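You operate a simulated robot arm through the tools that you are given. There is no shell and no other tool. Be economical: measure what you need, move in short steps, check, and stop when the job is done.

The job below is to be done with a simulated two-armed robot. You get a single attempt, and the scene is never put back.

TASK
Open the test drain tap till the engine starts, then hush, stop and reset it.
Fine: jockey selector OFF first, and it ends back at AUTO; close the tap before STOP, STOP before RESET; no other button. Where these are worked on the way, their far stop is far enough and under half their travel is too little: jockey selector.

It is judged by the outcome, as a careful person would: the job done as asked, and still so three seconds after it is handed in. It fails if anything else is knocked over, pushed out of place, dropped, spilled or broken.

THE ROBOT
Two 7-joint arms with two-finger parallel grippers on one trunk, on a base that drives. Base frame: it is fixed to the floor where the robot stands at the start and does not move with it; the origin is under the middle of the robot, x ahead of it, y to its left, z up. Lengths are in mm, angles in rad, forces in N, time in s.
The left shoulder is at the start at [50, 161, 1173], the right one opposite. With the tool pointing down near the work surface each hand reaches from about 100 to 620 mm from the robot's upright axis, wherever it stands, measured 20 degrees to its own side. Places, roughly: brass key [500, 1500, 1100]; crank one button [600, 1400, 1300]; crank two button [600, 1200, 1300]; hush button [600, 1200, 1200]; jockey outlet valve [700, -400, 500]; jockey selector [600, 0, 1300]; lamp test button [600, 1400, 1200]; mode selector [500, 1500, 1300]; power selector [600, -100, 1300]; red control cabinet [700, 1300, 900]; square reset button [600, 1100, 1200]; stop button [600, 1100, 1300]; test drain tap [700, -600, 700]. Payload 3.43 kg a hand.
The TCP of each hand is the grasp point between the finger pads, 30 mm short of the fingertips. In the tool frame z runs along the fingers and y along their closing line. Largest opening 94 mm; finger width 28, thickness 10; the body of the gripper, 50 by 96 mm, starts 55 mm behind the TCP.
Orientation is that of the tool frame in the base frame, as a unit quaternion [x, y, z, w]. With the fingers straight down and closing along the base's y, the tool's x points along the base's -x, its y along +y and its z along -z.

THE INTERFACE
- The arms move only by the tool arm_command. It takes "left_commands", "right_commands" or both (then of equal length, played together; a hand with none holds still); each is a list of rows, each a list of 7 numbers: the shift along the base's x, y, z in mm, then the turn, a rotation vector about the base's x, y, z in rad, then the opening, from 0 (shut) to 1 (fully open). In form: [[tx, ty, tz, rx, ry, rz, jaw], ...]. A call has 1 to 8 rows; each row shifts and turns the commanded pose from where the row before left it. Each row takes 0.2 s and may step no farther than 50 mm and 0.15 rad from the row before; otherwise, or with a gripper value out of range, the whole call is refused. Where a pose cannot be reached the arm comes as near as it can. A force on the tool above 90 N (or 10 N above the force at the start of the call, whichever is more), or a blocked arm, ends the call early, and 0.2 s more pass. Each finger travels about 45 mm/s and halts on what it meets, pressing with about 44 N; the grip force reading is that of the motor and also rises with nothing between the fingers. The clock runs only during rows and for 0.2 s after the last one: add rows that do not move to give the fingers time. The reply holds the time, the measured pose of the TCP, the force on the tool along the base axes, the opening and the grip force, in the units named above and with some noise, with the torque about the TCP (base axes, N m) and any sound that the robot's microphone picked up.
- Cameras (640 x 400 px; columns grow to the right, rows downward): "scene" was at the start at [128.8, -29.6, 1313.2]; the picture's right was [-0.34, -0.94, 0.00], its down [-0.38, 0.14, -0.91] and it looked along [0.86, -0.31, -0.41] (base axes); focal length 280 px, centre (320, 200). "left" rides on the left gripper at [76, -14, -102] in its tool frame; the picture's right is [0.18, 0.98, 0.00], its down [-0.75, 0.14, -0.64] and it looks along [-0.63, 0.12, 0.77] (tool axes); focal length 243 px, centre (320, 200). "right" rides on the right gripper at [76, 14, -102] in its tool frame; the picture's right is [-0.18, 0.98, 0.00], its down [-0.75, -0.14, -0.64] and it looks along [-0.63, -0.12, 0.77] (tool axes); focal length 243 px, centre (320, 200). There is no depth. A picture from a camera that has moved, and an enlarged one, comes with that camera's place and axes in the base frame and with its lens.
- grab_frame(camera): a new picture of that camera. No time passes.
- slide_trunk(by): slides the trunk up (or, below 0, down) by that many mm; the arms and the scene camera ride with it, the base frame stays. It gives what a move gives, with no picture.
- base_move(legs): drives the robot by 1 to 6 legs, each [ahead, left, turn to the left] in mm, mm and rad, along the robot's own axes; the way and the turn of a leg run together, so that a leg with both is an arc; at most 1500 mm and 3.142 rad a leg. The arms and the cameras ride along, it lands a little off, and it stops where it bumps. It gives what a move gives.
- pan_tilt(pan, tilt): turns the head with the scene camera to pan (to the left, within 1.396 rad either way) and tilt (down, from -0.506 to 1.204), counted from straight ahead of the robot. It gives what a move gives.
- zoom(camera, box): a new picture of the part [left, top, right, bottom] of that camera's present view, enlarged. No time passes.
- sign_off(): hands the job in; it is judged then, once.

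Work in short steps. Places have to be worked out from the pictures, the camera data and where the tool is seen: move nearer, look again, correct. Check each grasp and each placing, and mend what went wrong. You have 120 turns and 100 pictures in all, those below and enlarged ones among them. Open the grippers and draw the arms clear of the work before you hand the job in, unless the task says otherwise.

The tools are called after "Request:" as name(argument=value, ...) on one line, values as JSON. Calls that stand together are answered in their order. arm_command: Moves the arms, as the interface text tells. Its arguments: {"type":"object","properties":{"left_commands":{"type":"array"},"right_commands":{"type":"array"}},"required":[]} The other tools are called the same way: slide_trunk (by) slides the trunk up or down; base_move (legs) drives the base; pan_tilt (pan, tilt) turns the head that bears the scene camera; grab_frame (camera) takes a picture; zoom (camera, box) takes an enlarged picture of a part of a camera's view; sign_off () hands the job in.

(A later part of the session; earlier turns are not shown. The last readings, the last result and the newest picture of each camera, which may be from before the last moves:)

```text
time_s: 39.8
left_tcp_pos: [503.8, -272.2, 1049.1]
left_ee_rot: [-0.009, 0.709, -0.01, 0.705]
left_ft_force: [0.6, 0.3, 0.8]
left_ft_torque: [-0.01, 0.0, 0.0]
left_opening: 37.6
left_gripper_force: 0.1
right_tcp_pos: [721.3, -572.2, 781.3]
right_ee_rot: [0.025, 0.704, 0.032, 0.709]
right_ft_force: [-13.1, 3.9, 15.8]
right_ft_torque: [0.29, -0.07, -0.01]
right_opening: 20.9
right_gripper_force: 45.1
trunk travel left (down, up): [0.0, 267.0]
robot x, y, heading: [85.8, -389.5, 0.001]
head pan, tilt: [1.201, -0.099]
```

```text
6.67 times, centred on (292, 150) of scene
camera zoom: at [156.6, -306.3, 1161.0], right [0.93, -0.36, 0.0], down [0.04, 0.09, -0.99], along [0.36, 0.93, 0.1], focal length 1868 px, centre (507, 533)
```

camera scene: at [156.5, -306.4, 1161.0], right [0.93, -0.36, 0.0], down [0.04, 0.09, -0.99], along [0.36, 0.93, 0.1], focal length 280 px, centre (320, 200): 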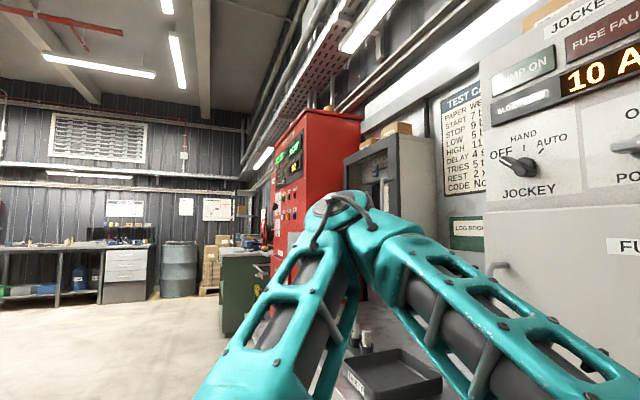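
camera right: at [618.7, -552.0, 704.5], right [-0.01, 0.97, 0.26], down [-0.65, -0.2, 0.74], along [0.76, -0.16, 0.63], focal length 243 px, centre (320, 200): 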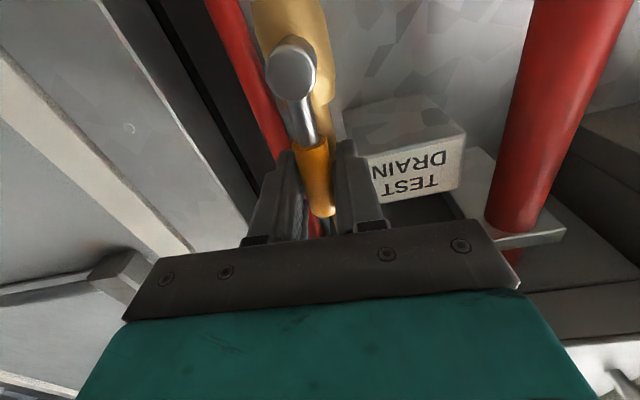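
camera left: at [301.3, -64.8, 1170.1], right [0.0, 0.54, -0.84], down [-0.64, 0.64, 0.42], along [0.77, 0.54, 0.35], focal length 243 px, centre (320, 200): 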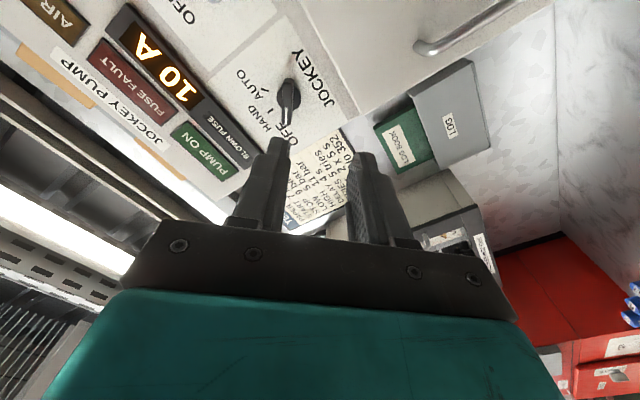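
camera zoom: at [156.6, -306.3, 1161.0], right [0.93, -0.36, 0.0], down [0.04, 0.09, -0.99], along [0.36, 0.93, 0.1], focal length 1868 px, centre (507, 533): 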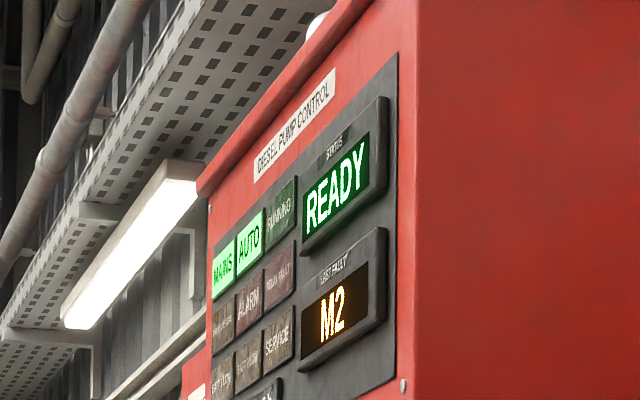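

Still READY. I wait longer (listening for sound).

Request:
arm_command(right_commands=[[0, 0, 0, 0, 0, 0, 0.05], [0, 0, 0, 0, 0, 0, 0.05], [0, 0, 0, 0, 0, 0, 0.05], [0, 0, 0, 0, 0, 0, 0.05], [0, 0, 0, 0, 0, 0, 0.05], [0, 0, 0, 0, 0, 0, 0.05], [0, 0, 0, 0, 0, 0, 0.05], [0, 0, 0, 0, 0, 0, 0.05]])

Request:
arm_command(right_commands=[[0, 0, 0, 0, 0, 0, 0.05], [0, 0, 0, 0, 0, 0, 0.05], [0, 0, 0, 0, 0, 0, 0.05], [0, 0, 0, 0, 0, 0, 0.05], [0, 0, 0, 0, 0, 0, 0.05], [0, 0, 0, 0, 0, 0, 0.05], [0, 0, 0, 0, 0, 0, 0.05], [0, 0, 0, 0, 0, 0, 0.05]])

Request:
zoom(camera="scene", box=[260, 120, 324, 180])

```text
time_s: 41.6
left_tcp_pos: [504.6, -270.9, 1049.1]
left_ee_rot: [-0.009, 0.709, -0.01, 0.705]
left_ft_force: [-0.3, 0.6, 0.1]
left_ft_torque: [0.0, -0.01, 0.0]
left_opening: 37.6
left_gripper_force: 0.0
right_tcp_pos: [720.9, -571.8, 781.3]
right_ee_rot: [0.026, 0.704, 0.031, 0.709]
right_ft_force: [-13.2, 4.1, 15.2]
right_ft_torque: [0.28, -0.08, -0.01]
right_opening: 20.9
right_gripper_force: 45.3
trunk travel left (down, up): [0.0, 267.0]
robot x, y, heading: [89.5, -390.5, 0.002]
head pan, tilt: [1.201, -0.099]
```

```text
time_s: 43.4
left_tcp_pos: [504.3, -271.1, 1048.7]
left_ee_rot: [-0.01, 0.709, -0.01, 0.705]
left_ft_force: [0.6, 0.7, -1.3]
left_ft_torque: [0.0, -0.01, 0.0]
left_opening: 37.6
left_gripper_force: 0.0
right_tcp_pos: [721.4, -572.9, 781.3]
right_ee_rot: [0.025, 0.704, 0.032, 0.709]
right_ft_force: [-11.3, 4.3, 15.5]
right_ft_torque: [0.29, -0.05, 0.0]
right_opening: 21.2
right_gripper_force: 45.0
trunk travel left (down, up): [0.0, 267.0]
robot x, y, heading: [83.4, -393.4, 0.002]
head pan, tilt: [1.201, -0.099]
```

```text
6.67 times, centred on (292, 150) of scene
camera zoom: at [156.7, -306.3, 1161.0], right [0.93, -0.36, 0.0], down [0.04, 0.09, -0.99], along [0.36, 0.93, 0.1], focal length 1868 px, centre (507, 533)
```

zoom: 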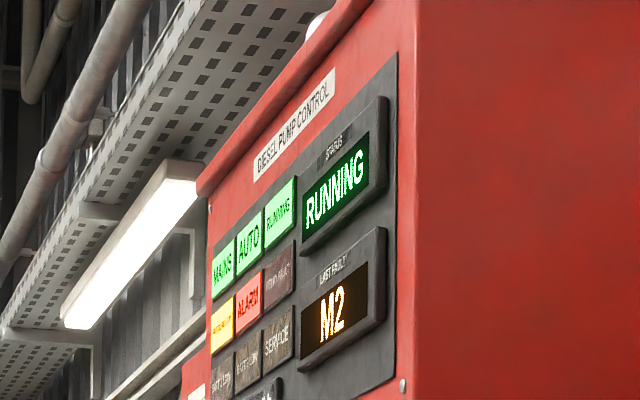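

Status is RUNNING. I now close the tap by reversing the arc.

Request:
arm_command(right_commands=[[0, -8, -1.2, 0.15, 0, 0, 0.05], [0, -7.8, -2.4, 0.15, 0, 0, 0.05], [0, -7.3, -3.5, 0.15, 0, 0, 0.05], [0, -6.7, -4.5, 0.15, 0, 0, 0.05], [0, -5.9, -5.5, 0.15, 0, 0, 0.05], [0, -5.1, -6.3, 0.15, 0, 0, 0.05], [0, -4.0, -7.0, 0.15, 0, 0, 0.05], [0, -3.0, -7.5, 0.15, 0, 0, 0.05]])

Request:
arm_command(right_commands=[[0, -1.8, -7.9, 0.15, 0, 0, 0.05], [0, -0.6, -8.1, 0.15, 0, 0, 0.05], [0, 0, -4, 0.05, 0, 0, 0.05], [0, 0, 0, 0, 0, 0, 0.05]])

Request:
grab_frame(camera="right")

```text
time_s: 45.2
left_tcp_pos: [503.6, -272.0, 1049.0]
left_ee_rot: [-0.009, 0.709, -0.009, 0.705]
left_ft_force: [-0.1, -0.5, 0.2]
left_ft_torque: [0.01, 0.01, -0.03]
left_opening: 37.6
left_gripper_force: 0.0
right_tcp_pos: [720.9, -620.8, 739.8]
right_ee_rot: [0.421, 0.565, 0.425, 0.568]
right_ft_force: [-31.4, -2.4, 8.2]
right_ft_torque: [0.37, 0.01, 0.24]
right_opening: 21.0
right_gripper_force: 44.9
trunk travel left (down, up): [0.0, 267.0]
robot x, y, heading: [88.4, -390.6, -0.006]
head pan, tilt: [1.201, -0.099]
```

```text
time_s: 46.2
left_tcp_pos: [503.8, -272.1, 1049.5]
left_ee_rot: [-0.01, 0.709, -0.009, 0.705]
left_ft_force: [0.5, 0.4, 0.3]
left_ft_torque: [0.01, 0.01, -0.03]
left_opening: 37.7
left_gripper_force: 0.0
right_tcp_pos: [723.6, -623.7, 723.7]
right_ee_rot: [0.511, 0.48, 0.519, 0.489]
right_ft_force: [-26.6, -2.9, 14.5]
right_ft_torque: [-1.04, -0.01, -0.32]
right_opening: 21.5
right_gripper_force: 44.7
trunk travel left (down, up): [0.0, 267.0]
robot x, y, heading: [88.4, -390.2, -0.003]
head pan, tilt: [1.201, -0.099]
```

```text
67 pictures are left
camera right: at [620.1, -547.4, 739.4], right [-0.02, -0.24, 0.97], down [-0.64, -0.74, -0.19], along [0.77, -0.62, -0.14], focal length 243 px, centre (320, 200)
```

right: 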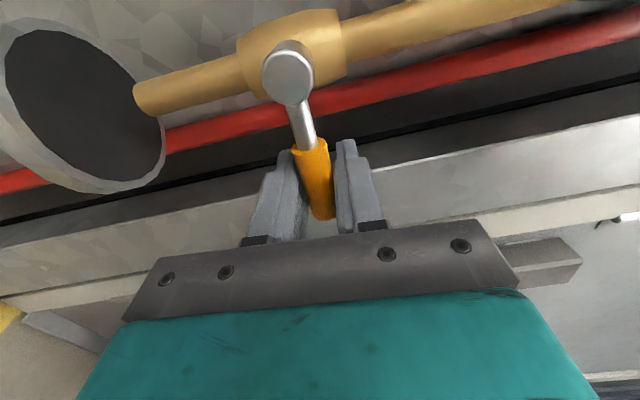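

Water has stopped and the lever is at its closed stop. I release, withdraw the right hand and verify.

Request:
arm_command(right_commands=[[0, 0, 2, -0.03, 0, 0, 0.5], [0, 0, 0, 0, 0, 0, 0.6], [0, 0, 0, 0, 0, 0, 0.6], [-40, 0, 0, 0, 0, 0, 0.6], [-40, 0, 0, 0, 0, 0, 0.6], [-40, -5, 0, 0, 0, 0, 0.6], [-40, -10, 0, 0, 0, 0, 0.6], [-40, -20, 0, 0, 0, 0, 0.6]])

Request:
grab_frame(camera="right")

Request:
zoom(camera="scene", box=[260, 120, 324, 180])

```text
time_s: 47.5
left_tcp_pos: [507.2, -272.2, 1047.2]
left_ee_rot: [-0.009, 0.71, -0.008, 0.704]
left_ft_force: [0.5, 0.0, -0.2]
left_ft_torque: [0.01, -0.05, -0.02]
left_opening: 37.4
left_gripper_force: 0.0
right_tcp_pos: [677.2, -638.2, 835.8]
right_ee_rot: [0.438, 0.442, 0.549, 0.558]
right_ft_force: [0.6, 0.8, 0.3]
right_ft_torque: [0.04, 0.0, -0.01]
right_opening: 56.3
right_gripper_force: 0.1
trunk travel left (down, up): [0.0, 267.0]
robot x, y, heading: [87.4, -393.4, -0.005]
head pan, tilt: [1.201, -0.099]
stopped in row 6 (right hand): the arm was blocked; the commanded pose is now the measured one
```

```text
66 pictures are left
camera right: at [575.3, -560.8, 823.8], right [-0.22, -0.17, 0.96], down [-0.6, -0.75, -0.27], along [0.77, -0.63, 0.06], focal length 243 px, centre (320, 200)
```

right: 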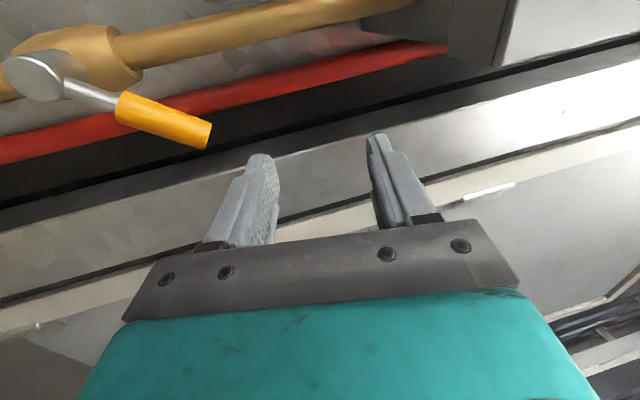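

```text
6.67 times, centred on (292, 150) of scene
camera zoom: at [159.3, -307.1, 1160.8], right [0.93, -0.36, 0.0], down [0.04, 0.09, -1.0], along [0.36, 0.93, 0.1], focal length 1868 px, centre (507, 533)
```

zoom: 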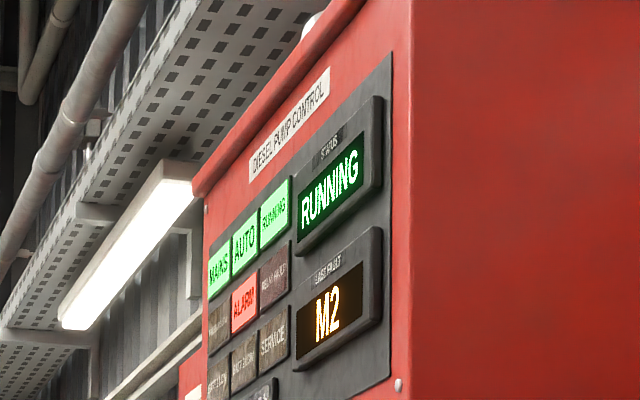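

The withdrawal got blocked and the hand jumped upward; the lever may have been dragged. I look at the tap with the scene camera.

Request:
pan_tilt(pan=-0.3, tilt=0.75)

Request:
grab_frame(camera="scene")

Request:
zoom(camera="scene", box=[260, 100, 400, 190])

```text
time_s: 49.1
left_tcp_pos: [506.5, -272.6, 1047.8]
left_ee_rot: [-0.01, 0.71, -0.009, 0.704]
left_ft_force: [0.1, -0.1, 0.4]
left_ft_torque: [0.02, 0.01, 0.02]
left_opening: 37.7
left_gripper_force: 0.1
right_tcp_pos: [677.5, -637.1, 834.2]
right_ee_rot: [0.438, 0.442, 0.549, 0.558]
right_ft_force: [-0.9, -0.1, -0.7]
right_ft_torque: [-0.03, -0.01, 0.02]
right_opening: 56.3
right_gripper_force: 0.2
trunk travel left (down, up): [0.0, 267.0]
robot x, y, heading: [86.2, -393.8, 0.002]
head pan, tilt: [-0.3, 0.75]
```

```text
64 pictures are left
camera scene: at [206.4, -412.7, 1084.0], right [-0.3, -0.95, 0.0], down [-0.65, 0.2, -0.73], along [0.7, -0.22, -0.68], focal length 280 px, centre (320, 200)
```

scene: 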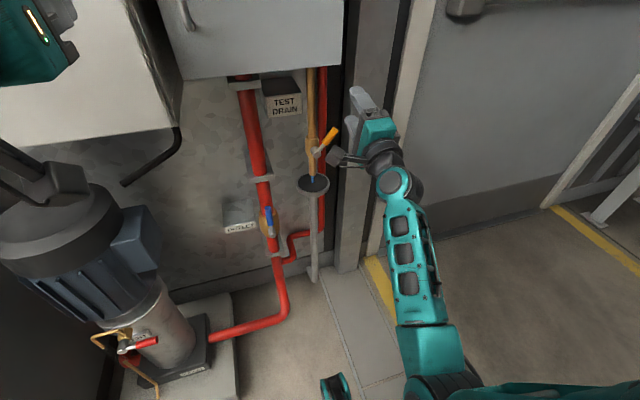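

```text
4.44 times, centred on (330, 145) of scene
camera zoom: at [206.4, -412.7, 1084.0], right [-0.3, -0.95, 0.0], down [-0.65, 0.2, -0.73], along [0.7, -0.22, -0.68], focal length 1245 px, centre (276, 444)
```

zoom: 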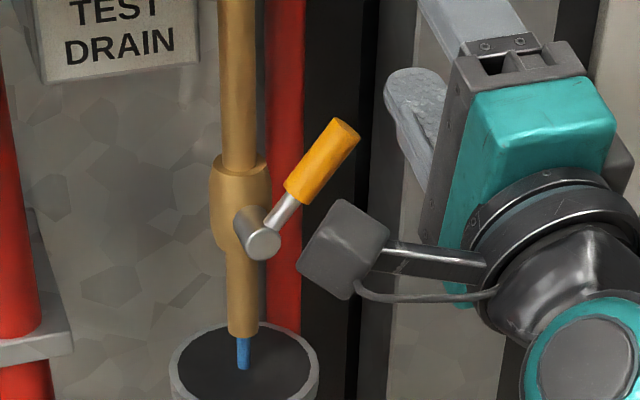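

The lever was dragged about half open, so I must close it again. I level the hand, shut the fingers, and will push the lever down from above.

Request:
arm_command(right_commands=[[0, 5, 0, 0, 0.113, 0, 0.3], [0, 5, 0, 0, 0.113, 0, 0], [0, 5, 0, 0, 0, 0, 0], [0, 0, 0, 0, 0, 0, 0], [0, 0, 0, 0, 0, 0, 0], [0, 0, 0, 0, 0, 0, 0]])

Request:
grab_frame(camera="scene")

Request:
grab_frame(camera="right")

```text
time_s: 49.7
left_tcp_pos: [506.1, -273.1, 1049.0]
left_ee_rot: [-0.009, 0.71, -0.008, 0.704]
left_ft_force: [0.2, 0.1, -0.1]
left_ft_torque: [0.02, 0.0, 0.04]
left_opening: 37.8
left_gripper_force: 0.1
right_tcp_pos: [675.2, -678.6, 838.5]
right_ee_rot: [0.463, 0.526, 0.443, 0.56]
right_ft_force: [-0.2, 0.1, -0.1]
right_ft_torque: [0.01, 0.01, -0.01]
right_opening: 3.3
right_gripper_force: 0.2
trunk travel left (down, up): [0.0, 267.0]
robot x, y, heading: [84.8, -387.2, -0.003]
head pan, tilt: [-0.3, 0.75]
stopped in row 3 (right hand): the arm was blocked; the commanded pose is now the measured one
```

```text
62 pictures are left
camera scene: at [206.4, -412.9, 1083.9], right [-0.3, -0.95, 0.0], down [-0.65, 0.2, -0.73], along [0.7, -0.22, -0.68], focal length 280 px, centre (320, 200)
```

scene: 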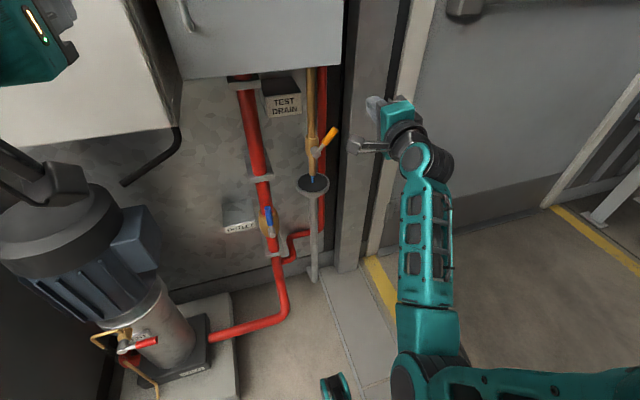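

```text
61 pictures are left
camera right: at [576.9, -596.0, 836.3], right [-0.02, -0.01, 1.0], down [-0.68, -0.73, -0.02], along [0.73, -0.68, 0.01], focal length 243 px, centre (320, 200)
```

right: 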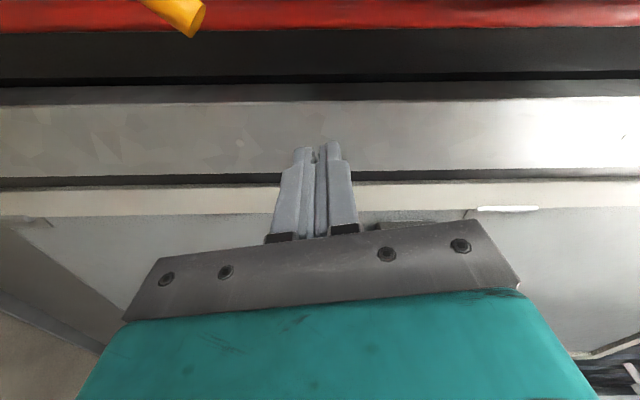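

The arm seems near a joint limit in this roll. I unroll the hand toward roll 0 in place, away from the tap.

Request:
arm_command(right_commands=[[0, 0, 0, -0.15, 0, 0, 0], [0, 0, 0, -0.15, 0, 0, 0], [0, 0, 0, -0.15, 0, 0, 0], [0, 0, 0, -0.15, 0, 0, 0]])

```text
time_s: 50.7
left_tcp_pos: [506.7, -272.2, 1048.3]
left_ee_rot: [-0.01, 0.71, -0.009, 0.704]
left_ft_force: [0.0, -0.6, 0.3]
left_ft_torque: [0.01, -0.01, -0.01]
left_opening: 37.3
left_gripper_force: 0.0
right_tcp_pos: [673.6, -677.0, 838.3]
right_ee_rot: [0.277, 0.633, 0.267, 0.671]
right_ft_force: [0.1, -0.2, 0.3]
right_ft_torque: [-0.01, -0.03, -0.01]
right_opening: 0.0
right_gripper_force: 33.1
trunk travel left (down, up): [0.0, 267.0]
robot x, y, heading: [84.7, -390.6, 0.004]
head pan, tilt: [-0.3, 0.75]
```

That works. I finish the unroll while moving above the lever tip.

Request:
arm_command(right_commands=[[0, 0, 0, -0.15, 0, 0, 0], [0, 10, 0, -0.15, 0, 0, 0], [0, 15, 0, -0.15, 0, 0, 0], [0, 15, 0, -0.15, 0, 0, 0], [0, 14, 0, -0.15, 0, 0, 0], [25, 0, 0, 0, 0, 0, 0], [25, 0, 0, 0, 0, 0, 0]])

Request:
zoom(camera="scene", box=[260, 60, 420, 190])

Request:
grab_frame(camera="right")

```text
time_s: 52.3
left_tcp_pos: [507.1, -271.4, 1048.3]
left_ee_rot: [-0.009, 0.71, -0.009, 0.704]
left_ft_force: [0.2, 0.0, -0.1]
left_ft_torque: [-0.03, 0.0, -0.01]
left_opening: 37.8
left_gripper_force: 0.1
right_tcp_pos: [726.1, -626.5, 835.5]
right_ee_rot: [0.012, 0.687, 0.018, 0.726]
right_ft_force: [0.3, 0.3, 0.0]
right_ft_torque: [0.01, -0.04, 0.01]
right_opening: 0.0
right_gripper_force: 33.3
trunk travel left (down, up): [0.0, 267.0]
robot x, y, heading: [85.2, -390.1, -0.006]
head pan, tilt: [-0.3, 0.75]
```

```text
3.08 times, centred on (340, 125) of scene
camera zoom: at [206.4, -412.8, 1083.9], right [-0.3, -0.95, 0.0], down [-0.65, 0.2, -0.73], along [0.7, -0.22, -0.68], focal length 862 px, centre (258, 431)
```

zoom: 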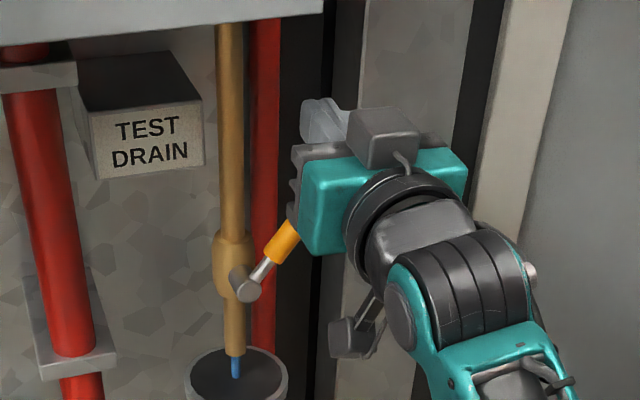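

```text
59 pictures are left
camera right: at [627.2, -608.8, 753.3], right [-0.02, 0.97, 0.23], down [-0.68, -0.18, 0.71], along [0.73, -0.14, 0.67], focal length 243 px, centre (320, 200)
```

right: 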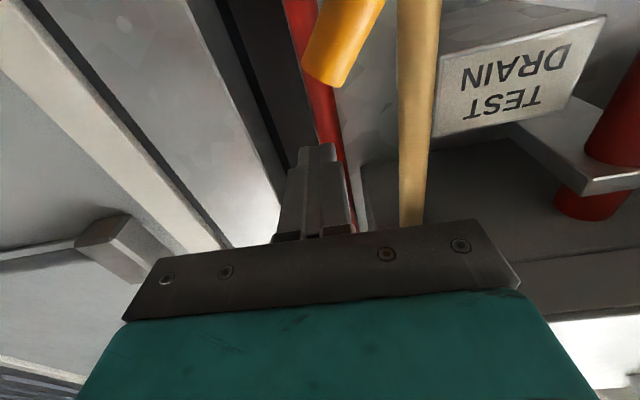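

The water still trickles. I move to y≈−605 above the lever and push it down, easing outward.

Request:
arm_command(right_commands=[[0, 20, -10, 0, 0, 0, 0], [0, 0, -20, 0, 0, 0, 0], [0, 0, -15, 0, 0, 0, 0], [0, -4, -12, 0, 0, 0, 0], [0, -4, -12, 0, 0, 0, 0], [0, -4, -10, 0, 0, 0, 0], [0, -3, -8, 0, 0, 0, 0], [0, 0, 0, 0, 0, 0, 0]])

Request:
zoom(camera="scene", box=[260, 60, 420, 190])

Request:
grab_frame(camera="right")

```text
time_s: 54.1
left_tcp_pos: [505.5, -272.4, 1048.1]
left_ee_rot: [-0.01, 0.71, -0.01, 0.704]
left_ft_force: [0.3, 0.6, -0.4]
left_ft_torque: [-0.01, 0.0, 0.01]
left_opening: 37.5
left_gripper_force: 0.1
right_tcp_pos: [726.5, -619.9, 749.6]
right_ee_rot: [0.014, 0.688, 0.017, 0.726]
right_ft_force: [0.8, -0.5, 0.1]
right_ft_torque: [-0.02, 0.03, -0.01]
right_opening: 0.2
right_gripper_force: 33.2
trunk travel left (down, up): [0.0, 267.0]
robot x, y, heading: [86.3, -385.8, -0.001]
head pan, tilt: [-0.3, 0.75]
```

```text
3.08 times, centred on (340, 125) of scene
camera zoom: at [206.4, -412.8, 1083.9], right [-0.3, -0.95, 0.0], down [-0.65, 0.2, -0.73], along [0.7, -0.22, -0.68], focal length 862 px, centre (258, 431)
```

zoom: 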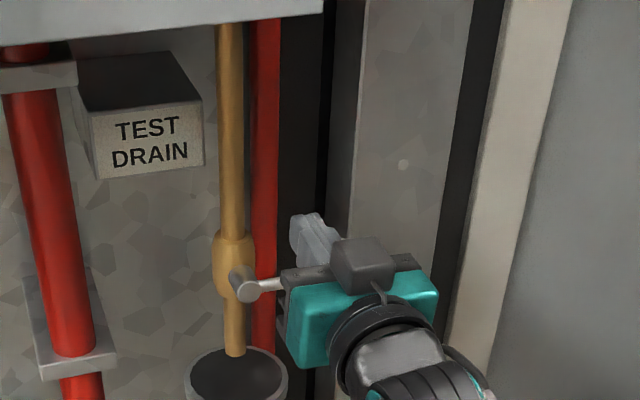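

```text
57 pictures are left
camera right: at [627.1, -603.3, 667.9], right [-0.02, 0.97, 0.23], down [-0.68, -0.18, 0.71], along [0.73, -0.14, 0.67], focal length 243 px, centre (320, 200)
```

right: 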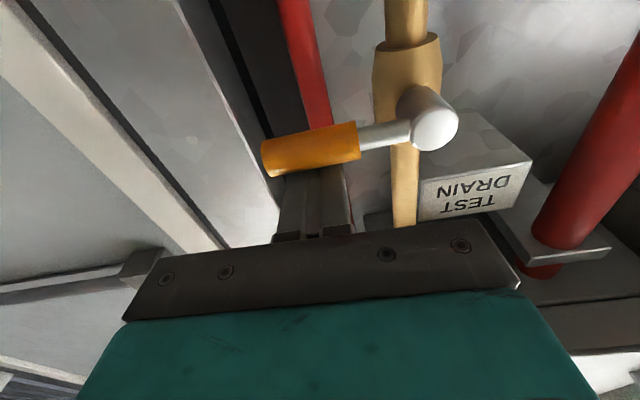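

The lever is nearly horizontal, water stopped. I press a bit more to seat it at its stop.

Request:
arm_command(right_commands=[[0, 0, -4, 0, 0, 0, 0], [0, 0, -4, 0, 0, 0, 0], [0, 0, -3, 0, 0, 0, 0], [0, 0, 0, 0, 0, 0, 0]])

```text
time_s: 55.1
left_tcp_pos: [505.2, -271.8, 1049.2]
left_ee_rot: [-0.01, 0.709, -0.01, 0.705]
left_ft_force: [-0.2, 0.1, -0.2]
left_ft_torque: [0.02, -0.04, 0.01]
left_opening: 37.7
left_gripper_force: 0.0
right_tcp_pos: [724.5, -620.0, 747.0]
right_ee_rot: [0.013, 0.682, 0.017, 0.731]
right_ft_force: [7.9, -2.8, 23.2]
right_ft_torque: [-0.29, -0.07, 0.05]
right_opening: 0.0
right_gripper_force: 32.7
trunk travel left (down, up): [0.0, 267.0]
robot x, y, heading: [86.2, -389.7, -0.002]
head pan, tilt: [-0.3, 0.75]
```

At its stop (23 N). I lift off and withdraw, in small moves with no contact.

Request:
arm_command(right_commands=[[0, 0, 20, 0, 0, 0, 0], [0, 0, 25, 0, 0, 0, 0], [0, 0, 25, 0, 0, 0, 0], [-25, 0, 10, 0, 0, 0, 0], [-30, 0, 0, 0, 0, 0, 0]])

Request:
arm_command(right_commands=[[-30, -10, 0, 0, 0, 0, 0], [-30, -10, 0, 0, 0, 0, 0], [-30, -10, 0, 0, 0, 0, 0]])

Request:
zoom(camera="scene", box=[260, 60, 420, 190])

```text
time_s: 56.3
left_tcp_pos: [506.8, -272.6, 1048.4]
left_ee_rot: [-0.01, 0.71, -0.009, 0.704]
left_ft_force: [-0.3, 0.2, -0.1]
left_ft_torque: [0.01, -0.04, -0.03]
left_opening: 37.8
left_gripper_force: 0.0
right_tcp_pos: [671.3, -620.0, 819.0]
right_ee_rot: [0.013, 0.688, 0.017, 0.725]
right_ft_force: [-0.5, 0.9, -0.5]
right_ft_torque: [0.01, 0.0, 0.02]
right_opening: 0.0
right_gripper_force: 33.0
trunk travel left (down, up): [0.0, 267.0]
robot x, y, heading: [87.4, -388.9, 0.001]
head pan, tilt: [-0.3, 0.75]
```

```text
time_s: 57.1
left_tcp_pos: [506.2, -271.9, 1047.3]
left_ee_rot: [-0.009, 0.71, -0.01, 0.704]
left_ft_force: [-0.2, -0.2, 0.2]
left_ft_torque: [-0.01, -0.01, -0.03]
left_opening: 37.6
left_gripper_force: 0.1
right_tcp_pos: [581.7, -651.3, 819.4]
right_ee_rot: [0.013, 0.688, 0.018, 0.726]
right_ft_force: [-0.2, -0.2, 1.1]
right_ft_torque: [-0.01, -0.02, 0.01]
right_opening: 0.2
right_gripper_force: 32.8
trunk travel left (down, up): [0.0, 267.0]
robot x, y, heading: [86.0, -388.2, -0.0]
head pan, tilt: [-0.3, 0.75]
```

```text
3.08 times, centred on (340, 125) of scene
camera zoom: at [206.4, -412.8, 1083.9], right [-0.3, -0.95, 0.0], down [-0.65, 0.2, -0.73], along [0.7, -0.22, -0.68], focal length 862 px, centre (258, 431)
```

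zoom: 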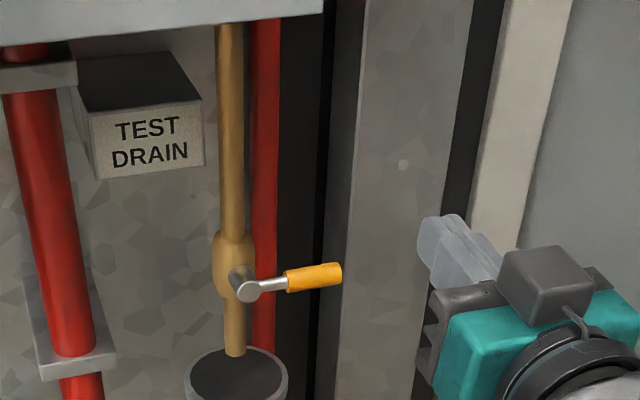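

The tap is closed. I back off, raise the trunk, and look toward the cabinet and counter.

Request:
base_move(legs=[[-250, 0, 0]])

Request:
slide_trunk(by=200)

Request:
pan_tilt(pan=0.9, tilt=0.35)

Request:
grab_frame(camera="scene")

```text
time_s: 58.9
left_tcp_pos: [263.8, -270.9, 1048.4]
left_ee_rot: [-0.01, 0.71, -0.01, 0.704]
left_ft_force: [-0.6, -0.2, -0.3]
left_ft_torque: [-0.01, 0.04, 0.01]
left_opening: 37.6
left_gripper_force: 0.0
right_tcp_pos: [336.6, -650.2, 819.2]
right_ee_rot: [0.013, 0.687, 0.018, 0.726]
right_ft_force: [0.0, -1.0, 0.2]
right_ft_torque: [-0.01, 0.04, 0.01]
right_opening: 0.0
right_gripper_force: 32.8
trunk travel left (down, up): [0.0, 267.0]
robot x, y, heading: [-158.5, -389.4, -0.002]
head pan, tilt: [-0.3, 0.75]
```

```text
time_s: 61.1
left_tcp_pos: [264.0, -272.2, 1248.0]
left_ee_rot: [-0.009, 0.71, -0.009, 0.704]
left_ft_force: [0.2, -0.4, -0.2]
left_ft_torque: [-0.01, -0.01, -0.02]
left_opening: 37.6
left_gripper_force: 0.0
right_tcp_pos: [337.9, -650.7, 1020.1]
right_ee_rot: [0.013, 0.688, 0.018, 0.725]
right_ft_force: [0.0, -0.6, -0.1]
right_ft_torque: [-0.04, -0.07, 0.0]
right_opening: 0.0
right_gripper_force: 33.1
trunk travel left (down, up): [-200.0, 67.0]
robot x, y, heading: [-157.8, -389.6, -0.007]
head pan, tilt: [-0.3, 0.75]
```

```text
time_s: 62.5
left_tcp_pos: [262.2, -271.0, 1247.8]
left_ee_rot: [-0.01, 0.71, -0.01, 0.704]
left_ft_force: [0.9, 0.6, -0.1]
left_ft_torque: [-0.01, 0.02, -0.01]
left_opening: 37.7
left_gripper_force: 0.0
right_tcp_pos: [337.7, -650.5, 1020.8]
right_ee_rot: [0.014, 0.688, 0.017, 0.726]
right_ft_force: [0.0, -0.2, 0.3]
right_ft_torque: [0.01, -0.01, -0.03]
right_opening: 0.1
right_gripper_force: 33.0
trunk travel left (down, up): [-200.0, 67.0]
robot x, y, heading: [-157.4, -386.6, -0.008]
head pan, tilt: [0.901, 0.351]
```

```text
55 pictures are left
camera scene: at [-58.0, -314.7, 1319.5], right [0.78, -0.62, 0.0], down [-0.21, -0.27, -0.94], along [0.59, 0.73, -0.34], focal length 280 px, centre (320, 200)
```

scene: 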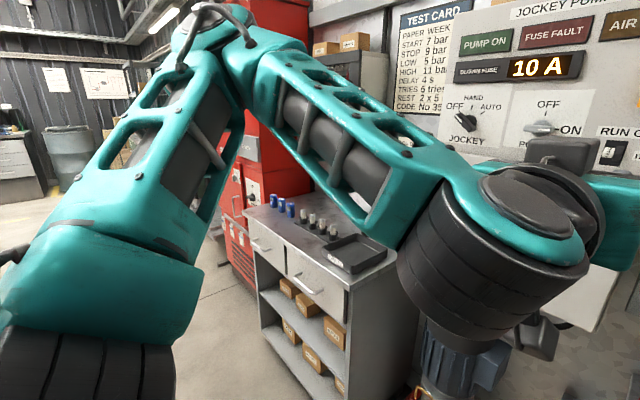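

The floor along the bench is clear at this distance. I drive left in front of the red cabinet, keeping away from the bench.

Request:
base_move(legs=[[-60, 0, 0], [0, 1420, 0]])

Request:
pan_tilt(pan=0.1, tilt=0.2)

Request:
grab_frame(camera="scene")

```text
time_s: 75.6
left_tcp_pos: [212.7, 1143.2, 1248.9]
left_ee_rot: [-0.008, 0.71, -0.011, 0.704]
left_ft_force: [-0.5, 0.1, -0.2]
left_ft_torque: [-0.03, -0.01, -0.02]
left_opening: 37.6
left_gripper_force: 0.1
right_tcp_pos: [285.2, 765.0, 1021.3]
right_ee_rot: [0.014, 0.688, 0.016, 0.726]
right_ft_force: [0.4, 1.0, -0.1]
right_ft_torque: [0.03, 0.0, 0.01]
right_opening: 0.0
right_gripper_force: 32.4
trunk travel left (down, up): [-200.0, 67.0]
robot x, y, heading: [-208.4, 1028.8, -0.006]
head pan, tilt: [0.901, 0.351]
```

```text
time_s: 76.8
left_tcp_pos: [212.2, 1144.2, 1248.2]
left_ee_rot: [-0.008, 0.71, -0.011, 0.704]
left_ft_force: [-0.4, 0.2, -0.1]
left_ft_torque: [0.0, -0.02, -0.02]
left_opening: 37.5
left_gripper_force: 0.1
right_tcp_pos: [285.4, 764.8, 1019.9]
right_ee_rot: [0.014, 0.688, 0.016, 0.726]
right_ft_force: [0.0, -0.4, 0.7]
right_ft_torque: [0.01, 0.0, 0.01]
right_opening: 0.0
right_gripper_force: 33.2
trunk travel left (down, up): [-200.0, 67.0]
robot x, y, heading: [-207.3, 1029.7, -0.004]
head pan, tilt: [0.099, 0.201]
```

```text
54 pictures are left
camera scene: at [-74.8, 1038.3, 1333.6], right [0.09, -1.0, 0.0], down [-0.2, -0.02, -0.98], along [0.98, 0.09, -0.2], focal length 280 px, centre (320, 200)
```

scene: 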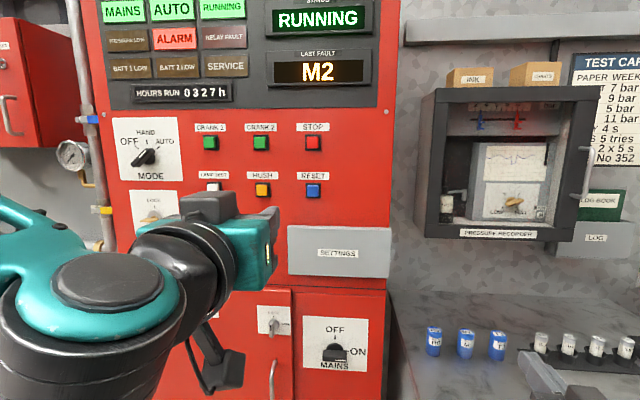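

Engine running, alarm lit. Buttons visible. First I raise the right hand well above the bench items, then drive ahead a bit and look with the left camera with fingers shut.

Request:
arm_command(right_commands=[[-10, 0, 30, 0, 0, 0, 0], [-10, 0, 30, 0, 0, 0, 0], [-10, 0, 30, 0, 0, 0, 0], [-10, 0, 30, 0, 0, 0, 0], [-10, 0, 30, 0, 0, 0, 0]], left_commands=[[10, 0, -5, 0, 0, 0, 0], [10, 0, -5, 0, 0, 0, 0], [10, 0, -5, 0, 0, 0, 0], [10, 0, -5, 0, 0, 0, 0], [10, 0, -5, 0, 0, 0, 0]])

Request:
base_move(legs=[[170, 40, 0.005]])

Request:
grab_frame(camera="left")

Request:
grab_frame(camera="scene")

```text
time_s: 78.0
left_tcp_pos: [263.5, 1144.2, 1223.5]
left_ee_rot: [-0.007, 0.71, -0.01, 0.704]
left_ft_force: [1.2, 0.5, -0.5]
left_ft_torque: [0.02, -0.01, 0.0]
left_opening: 0.1
left_gripper_force: 32.8
right_tcp_pos: [248.0, 764.2, 1165.8]
right_ee_rot: [0.014, 0.687, 0.017, 0.726]
right_ft_force: [-0.4, 0.6, 0.5]
right_ft_torque: [0.01, 0.01, 0.01]
right_opening: 0.0
right_gripper_force: 32.9
right hand out of reach, approached as far as the arm can: row 5
trunk travel left (down, up): [-200.0, 67.0]
robot x, y, heading: [-212.6, 1032.5, -0.011]
head pan, tilt: [0.099, 0.201]
```

```text
time_s: 79.5
left_tcp_pos: [434.5, 1182.4, 1223.9]
left_ee_rot: [-0.006, 0.71, -0.011, 0.704]
left_ft_force: [0.6, -0.1, 0.2]
left_ft_torque: [0.04, 0.01, 0.0]
left_opening: 0.0
left_gripper_force: 33.0
right_tcp_pos: [420.2, 801.4, 1165.5]
right_ee_rot: [0.016, 0.688, 0.015, 0.726]
right_ft_force: [0.9, 0.2, -0.7]
right_ft_torque: [0.0, -0.04, 0.02]
right_opening: 0.1
right_gripper_force: 33.1
trunk travel left (down, up): [-200.0, 67.0]
robot x, y, heading: [-40.4, 1066.4, -0.013]
head pan, tilt: [0.099, 0.201]
```

```text
53 pictures are left
camera left: at [331.2, 1166.7, 1147.8], right [0.01, 0.98, -0.21], down [-0.63, 0.17, 0.76], along [0.77, 0.13, 0.62], focal length 243 px, centre (320, 200)
```

left: 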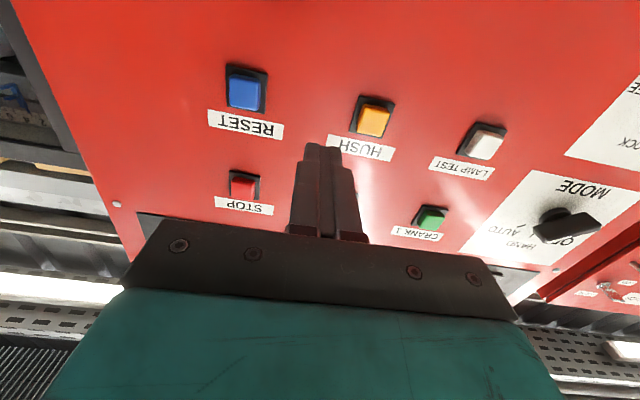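

```text
52 pictures are left
camera scene: at [97.5, 1076.1, 1333.5], right [0.09, -1.0, 0.0], down [-0.2, -0.02, -0.98], along [0.98, 0.09, -0.2], focal length 280 px, centre (320, 200)
```

scene: 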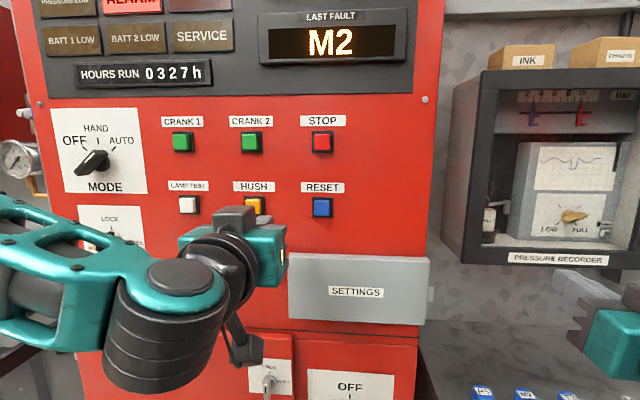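

Two-camera fix: hush [567,1236,1224], reset [567,1112,1226], stop [567,1112,1334]. I bring the shut left fingertips in front of HUSH.

Request:
arm_command(left_commands=[[15, 18, 0, 0, 0, 0, 0], [15, 18, 0, 0, 0, 0, 0], [20, 18, 0, 0, 0, 0, 0], [20, 0, 0, 0, 0, 0, 0], [10, 0, 0, 0, 0, 0, 0], [0, 0, 0, 0, 0, 0, 0]])

Request:
grab_frame(camera="left")

```text
time_s: 80.9
left_tcp_pos: [514.1, 1233.7, 1223.6]
left_ee_rot: [-0.008, 0.711, -0.01, 0.703]
left_ft_force: [-0.7, -0.2, 0.6]
left_ft_torque: [-0.01, 0.01, -0.02]
left_opening: 0.0
left_gripper_force: 32.8
right_tcp_pos: [420.0, 800.9, 1166.5]
right_ee_rot: [0.015, 0.687, 0.016, 0.726]
right_ft_force: [-0.3, 0.5, -0.2]
right_ft_torque: [0.02, 0.0, -0.03]
right_opening: 0.3
right_gripper_force: 33.5
trunk travel left (down, up): [-200.0, 67.0]
robot x, y, heading: [-38.4, 1066.5, -0.016]
head pan, tilt: [0.099, 0.201]
```

```text
51 pictures are left
camera left: at [411.8, 1219.3, 1148.3], right [0.0, 0.98, -0.21], down [-0.63, 0.16, 0.76], along [0.77, 0.13, 0.62], focal length 243 px, centre (320, 200)
```

left: 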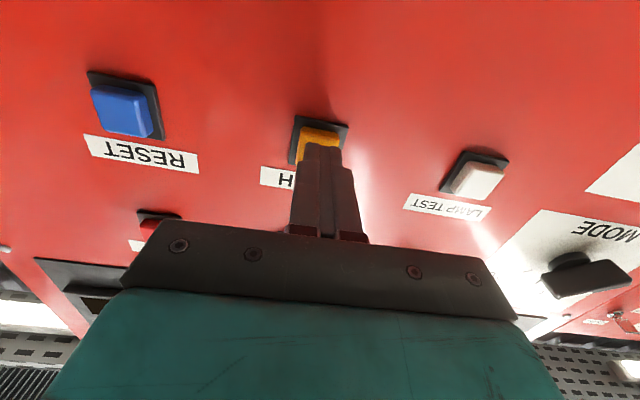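

Fingers line up with HUSH. I press in by small steps.

Request:
arm_command(left_commands=[[10, 0, -1, 0, 0, 0, 0], [8, 0, -1, 0, 0, 0, 0], [4, 0, 0, 0, 0, 0, 0], [4, 0, 0, 0, 0, 0, 0], [0, 0, 0, 0, 0, 0, 0]])

Request:
grab_frame(camera="left")

```text
time_s: 82.1
left_tcp_pos: [534.4, 1232.2, 1223.8]
left_ee_rot: [-0.009, 0.713, -0.011, 0.701]
left_ft_force: [-34.3, 9.0, -10.9]
left_ft_torque: [-0.07, -0.01, 0.32]
left_opening: 0.0
left_gripper_force: 32.8
left hand out of reach, approached as far as the arm can: row 2
right_tcp_pos: [415.3, 803.7, 1168.7]
right_ee_rot: [0.014, 0.686, 0.016, 0.727]
right_ft_force: [-1.1, -0.2, -0.5]
right_ft_torque: [-0.01, -0.01, 0.0]
right_opening: 0.1
right_gripper_force: 32.9
trunk travel left (down, up): [-200.0, 67.0]
robot x, y, heading: [-38.6, 1068.0, -0.013]
head pan, tilt: [0.099, 0.201]
heard: click
```

```text
50 pictures are left
camera left: at [430.4, 1217.9, 1148.7], right [0.0, 0.98, -0.21], down [-0.63, 0.16, 0.76], along [0.78, 0.13, 0.62], focal length 243 px, centre (320, 200)
```

left: 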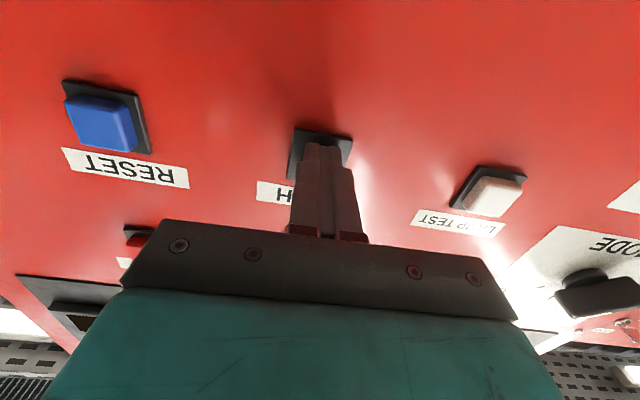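

A click: HUSH pressed. I withdraw and check the panel.

Request:
arm_command(left_commands=[[-20, 0, 0, 0, 0, 0, 0], [-30, 0, 0, 0, 0, 0, 0], [-30, 0, 0, 0, 0, 0, 0]])

Request:
pan_tilt(pan=0.1, tilt=-0.05)

Request:
grab_frame(camera="scene")

```text
time_s: 82.9
left_tcp_pos: [459.7, 1232.3, 1223.8]
left_ee_rot: [-0.007, 0.709, -0.011, 0.705]
left_ft_force: [0.0, 0.2, 1.5]
left_ft_torque: [-0.02, 0.02, 0.0]
left_opening: 0.0
left_gripper_force: 32.7
right_tcp_pos: [418.5, 800.6, 1166.6]
right_ee_rot: [0.015, 0.687, 0.016, 0.726]
right_ft_force: [0.0, -0.6, -0.1]
right_ft_torque: [-0.04, 0.01, 0.0]
right_opening: 0.0
right_gripper_force: 32.7
trunk travel left (down, up): [-200.0, 67.0]
robot x, y, heading: [-43.5, 1067.5, -0.011]
head pan, tilt: [0.099, 0.201]
```

```text
time_s: 83.6
left_tcp_pos: [461.3, 1232.8, 1224.0]
left_ee_rot: [-0.006, 0.71, -0.013, 0.704]
left_ft_force: [0.1, 0.3, 0.0]
left_ft_torque: [-0.01, -0.02, -0.01]
left_opening: 0.0
left_gripper_force: 32.6
right_tcp_pos: [418.7, 802.0, 1165.7]
right_ee_rot: [0.015, 0.687, 0.016, 0.726]
right_ft_force: [-0.3, 1.1, 0.1]
right_ft_torque: [0.0, -0.02, -0.03]
right_opening: 0.0
right_gripper_force: 32.8
trunk travel left (down, up): [-200.0, 67.0]
robot x, y, heading: [-38.0, 1066.8, -0.012]
head pan, tilt: [0.099, -0.051]
```

```text
49 pictures are left
camera scene: at [92.3, 1075.6, 1356.5], right [0.09, -1.0, 0.0], down [0.05, 0.0, -1.0], along [0.99, 0.09, 0.05], focal length 280 px, centre (320, 200)
```

scene: 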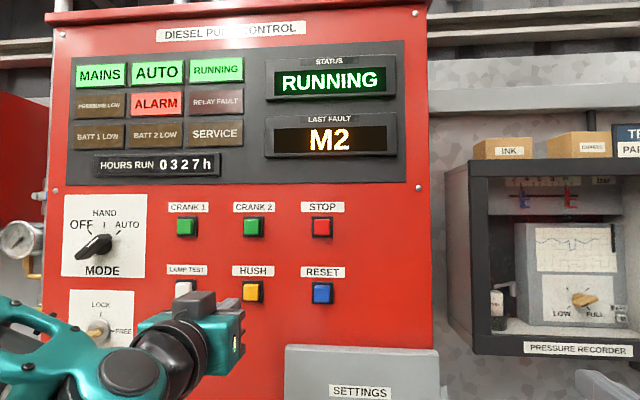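

HUSH clicked; alarm lamp remains lit until reset presumably. Pressure-low lamp is off and tap is closed; I move to STOP at [567,1113,1333].

Request:
arm_command(left_commands=[[0, -30, 27, 0, 0, 0, 0], [0, -30, 27, 0, 0, 0, 0], [0, -30, 27, 0, 0, 0, 0], [0, -30, 28, 0, 0, 0, 0], [25, 0, 0, 0, 0, 0, 0], [25, 0, 0, 0, 0, 0, 0], [0, 0, 0, 0, 0, 0, 0]])

Request:
grab_frame(camera="left")

```text
time_s: 85.2
left_tcp_pos: [508.2, 1112.7, 1333.0]
left_ee_rot: [-0.007, 0.71, -0.011, 0.704]
left_ft_force: [0.0, -0.5, 0.1]
left_ft_torque: [-0.01, 0.01, 0.02]
left_opening: 0.0
left_gripper_force: 32.9
right_tcp_pos: [418.9, 801.4, 1166.3]
right_ee_rot: [0.016, 0.687, 0.015, 0.726]
right_ft_force: [0.5, -0.9, 0.0]
right_ft_torque: [-0.02, 0.04, 0.0]
right_opening: 0.2
right_gripper_force: 33.1
trunk travel left (down, up): [-200.0, 67.0]
robot x, y, heading: [-34.5, 1066.0, -0.011]
head pan, tilt: [0.099, -0.051]
```

```text
48 pictures are left
camera left: at [404.9, 1097.8, 1256.8], right [0.01, 0.98, -0.21], down [-0.63, 0.17, 0.76], along [0.77, 0.13, 0.62], focal length 243 px, centre (320, 200)
```

left: 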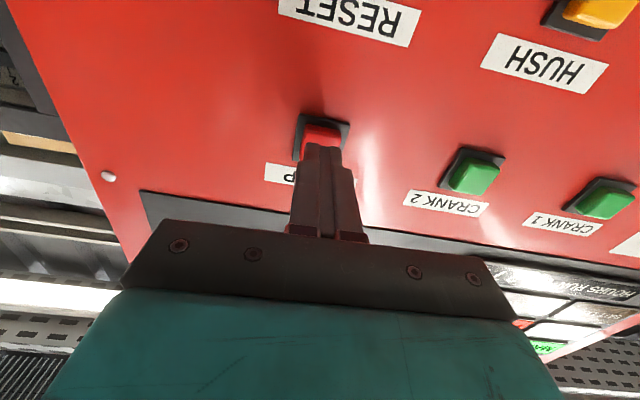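

Fingers line up with STOP. I press it.

Request:
arm_command(left_commands=[[12, 0, -1, 0, 0, 0, 0], [10, 0, -1, 0, 0, 0, 0], [5, 0, 0, 0, 0, 0, 0], [4, 0, 0, 0, 0, 0, 0], [0, 0, 0, 0, 0, 0, 0]])

Request:
grab_frame(camera="scene")

```text
time_s: 86.4
left_tcp_pos: [534.4, 1112.4, 1332.5]
left_ee_rot: [-0.005, 0.71, -0.013, 0.705]
left_ft_force: [-37.4, 8.3, -13.1]
left_ft_torque: [-0.06, 0.19, 0.25]
left_opening: 0.1
left_gripper_force: 33.0
right_tcp_pos: [415.2, 802.8, 1169.0]
right_ee_rot: [0.014, 0.686, 0.015, 0.728]
right_ft_force: [-0.6, -0.3, 0.3]
right_ft_torque: [0.0, -0.02, -0.02]
right_opening: 0.2
right_gripper_force: 33.4
trunk travel left (down, up): [-200.0, 67.0]
robot x, y, heading: [-39.0, 1064.2, -0.01]
head pan, tilt: [0.099, -0.051]
heard: click
```

```text
47 pictures are left
camera scene: at [86.5, 1077.2, 1357.0], right [0.09, -1.0, 0.0], down [0.06, 0.0, -1.0], along [0.99, 0.09, 0.06], focal length 280 px, centre (320, 200)
```

scene: 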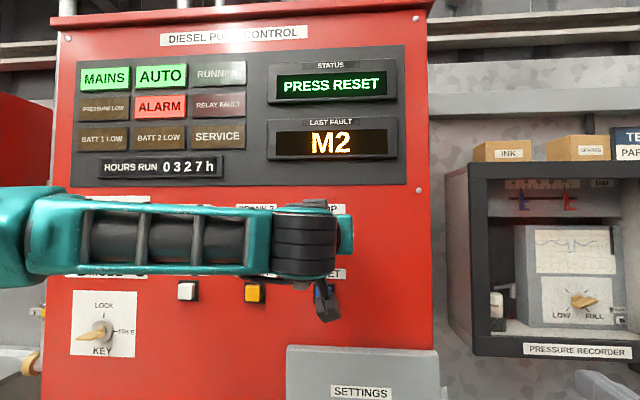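

The engine stopped and the display says PRESS RESET. I back off and move down to RESET at [567,1112,1225].

Request:
arm_command(left_commands=[[-25, 0, 0, 0, 0, 0, 0], [-30, 0, 0, 0, 0, 0, 0], [0, 0, -36, 0, 0, 0, 0], [0, 0, -36, 0, 0, 0, 0], [0, 0, -36, 0, 0, 0, 0], [25, 0, 0, 0, 0, 0, 0], [0, 0, 0, 0, 0, 0, 0]])

Request:
grab_frame(camera="left")

```text
time_s: 88.0
left_tcp_pos: [509.4, 1111.2, 1223.5]
left_ee_rot: [-0.006, 0.71, -0.011, 0.704]
left_ft_force: [0.3, -0.1, 0.6]
left_ft_torque: [-0.01, -0.01, -0.03]
left_opening: 0.1
left_gripper_force: 32.8
right_tcp_pos: [419.7, 801.0, 1166.8]
right_ee_rot: [0.017, 0.687, 0.014, 0.726]
right_ft_force: [-0.2, 0.3, 0.1]
right_ft_torque: [0.02, -0.02, 0.0]
right_opening: 0.0
right_gripper_force: 32.6
trunk travel left (down, up): [-200.0, 67.0]
robot x, y, heading: [-38.9, 1067.1, -0.012]
head pan, tilt: [0.099, -0.051]
```

```text
46 pictures are left
camera left: at [405.1, 1096.7, 1147.3], right [0.01, 0.98, -0.21], down [-0.63, 0.17, 0.76], along [0.77, 0.13, 0.62], focal length 243 px, centre (320, 200)
```

left: 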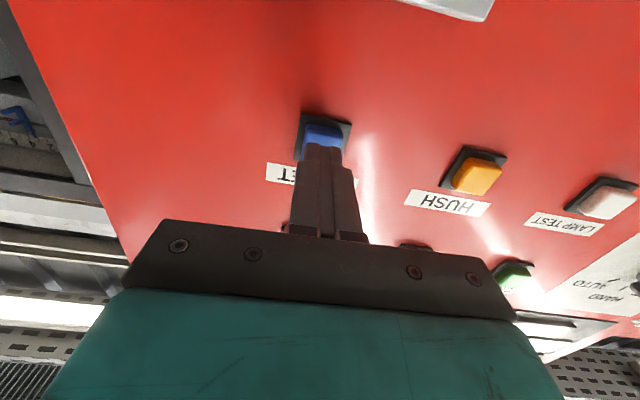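

Lined up with RESET; I press it.

Request:
arm_command(left_commands=[[12, 0, 0, 0, 0, 0, 0], [10, 0, 0, 0, 0, 0, 0], [5, 0, 0, 0, 0, 0, 0], [4, 0, 0, 0, 0, 0, 0], [0, 0, 0, 0, 0, 0, 0]])

Request:
grab_frame(camera="scene")

```text
time_s: 89.2
left_tcp_pos: [533.5, 1112.0, 1222.5]
left_ee_rot: [-0.004, 0.711, -0.012, 0.703]
left_ft_force: [-36.1, 6.3, -14.6]
left_ft_torque: [-0.04, 0.2, 0.19]
left_opening: 0.1
left_gripper_force: 32.9
right_tcp_pos: [415.6, 802.6, 1168.7]
right_ee_rot: [0.015, 0.686, 0.015, 0.727]
right_ft_force: [0.5, -0.3, 0.3]
right_ft_torque: [0.0, 0.02, -0.05]
right_opening: 0.0
right_gripper_force: 33.2
trunk travel left (down, up): [-200.0, 67.0]
robot x, y, heading: [-32.9, 1065.7, -0.009]
head pan, tilt: [0.099, -0.051]
heard: click
```

```text
45 pictures are left
camera scene: at [87.5, 1076.7, 1356.9], right [0.09, -1.0, 0.0], down [0.05, 0.0, -1.0], along [0.99, 0.09, 0.05], focal length 280 px, centre (320, 200)
```

scene: 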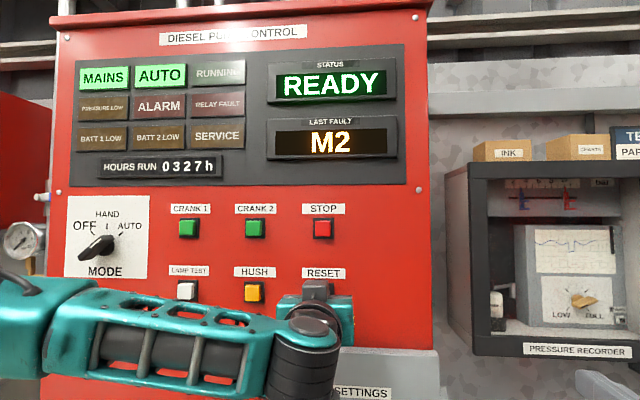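

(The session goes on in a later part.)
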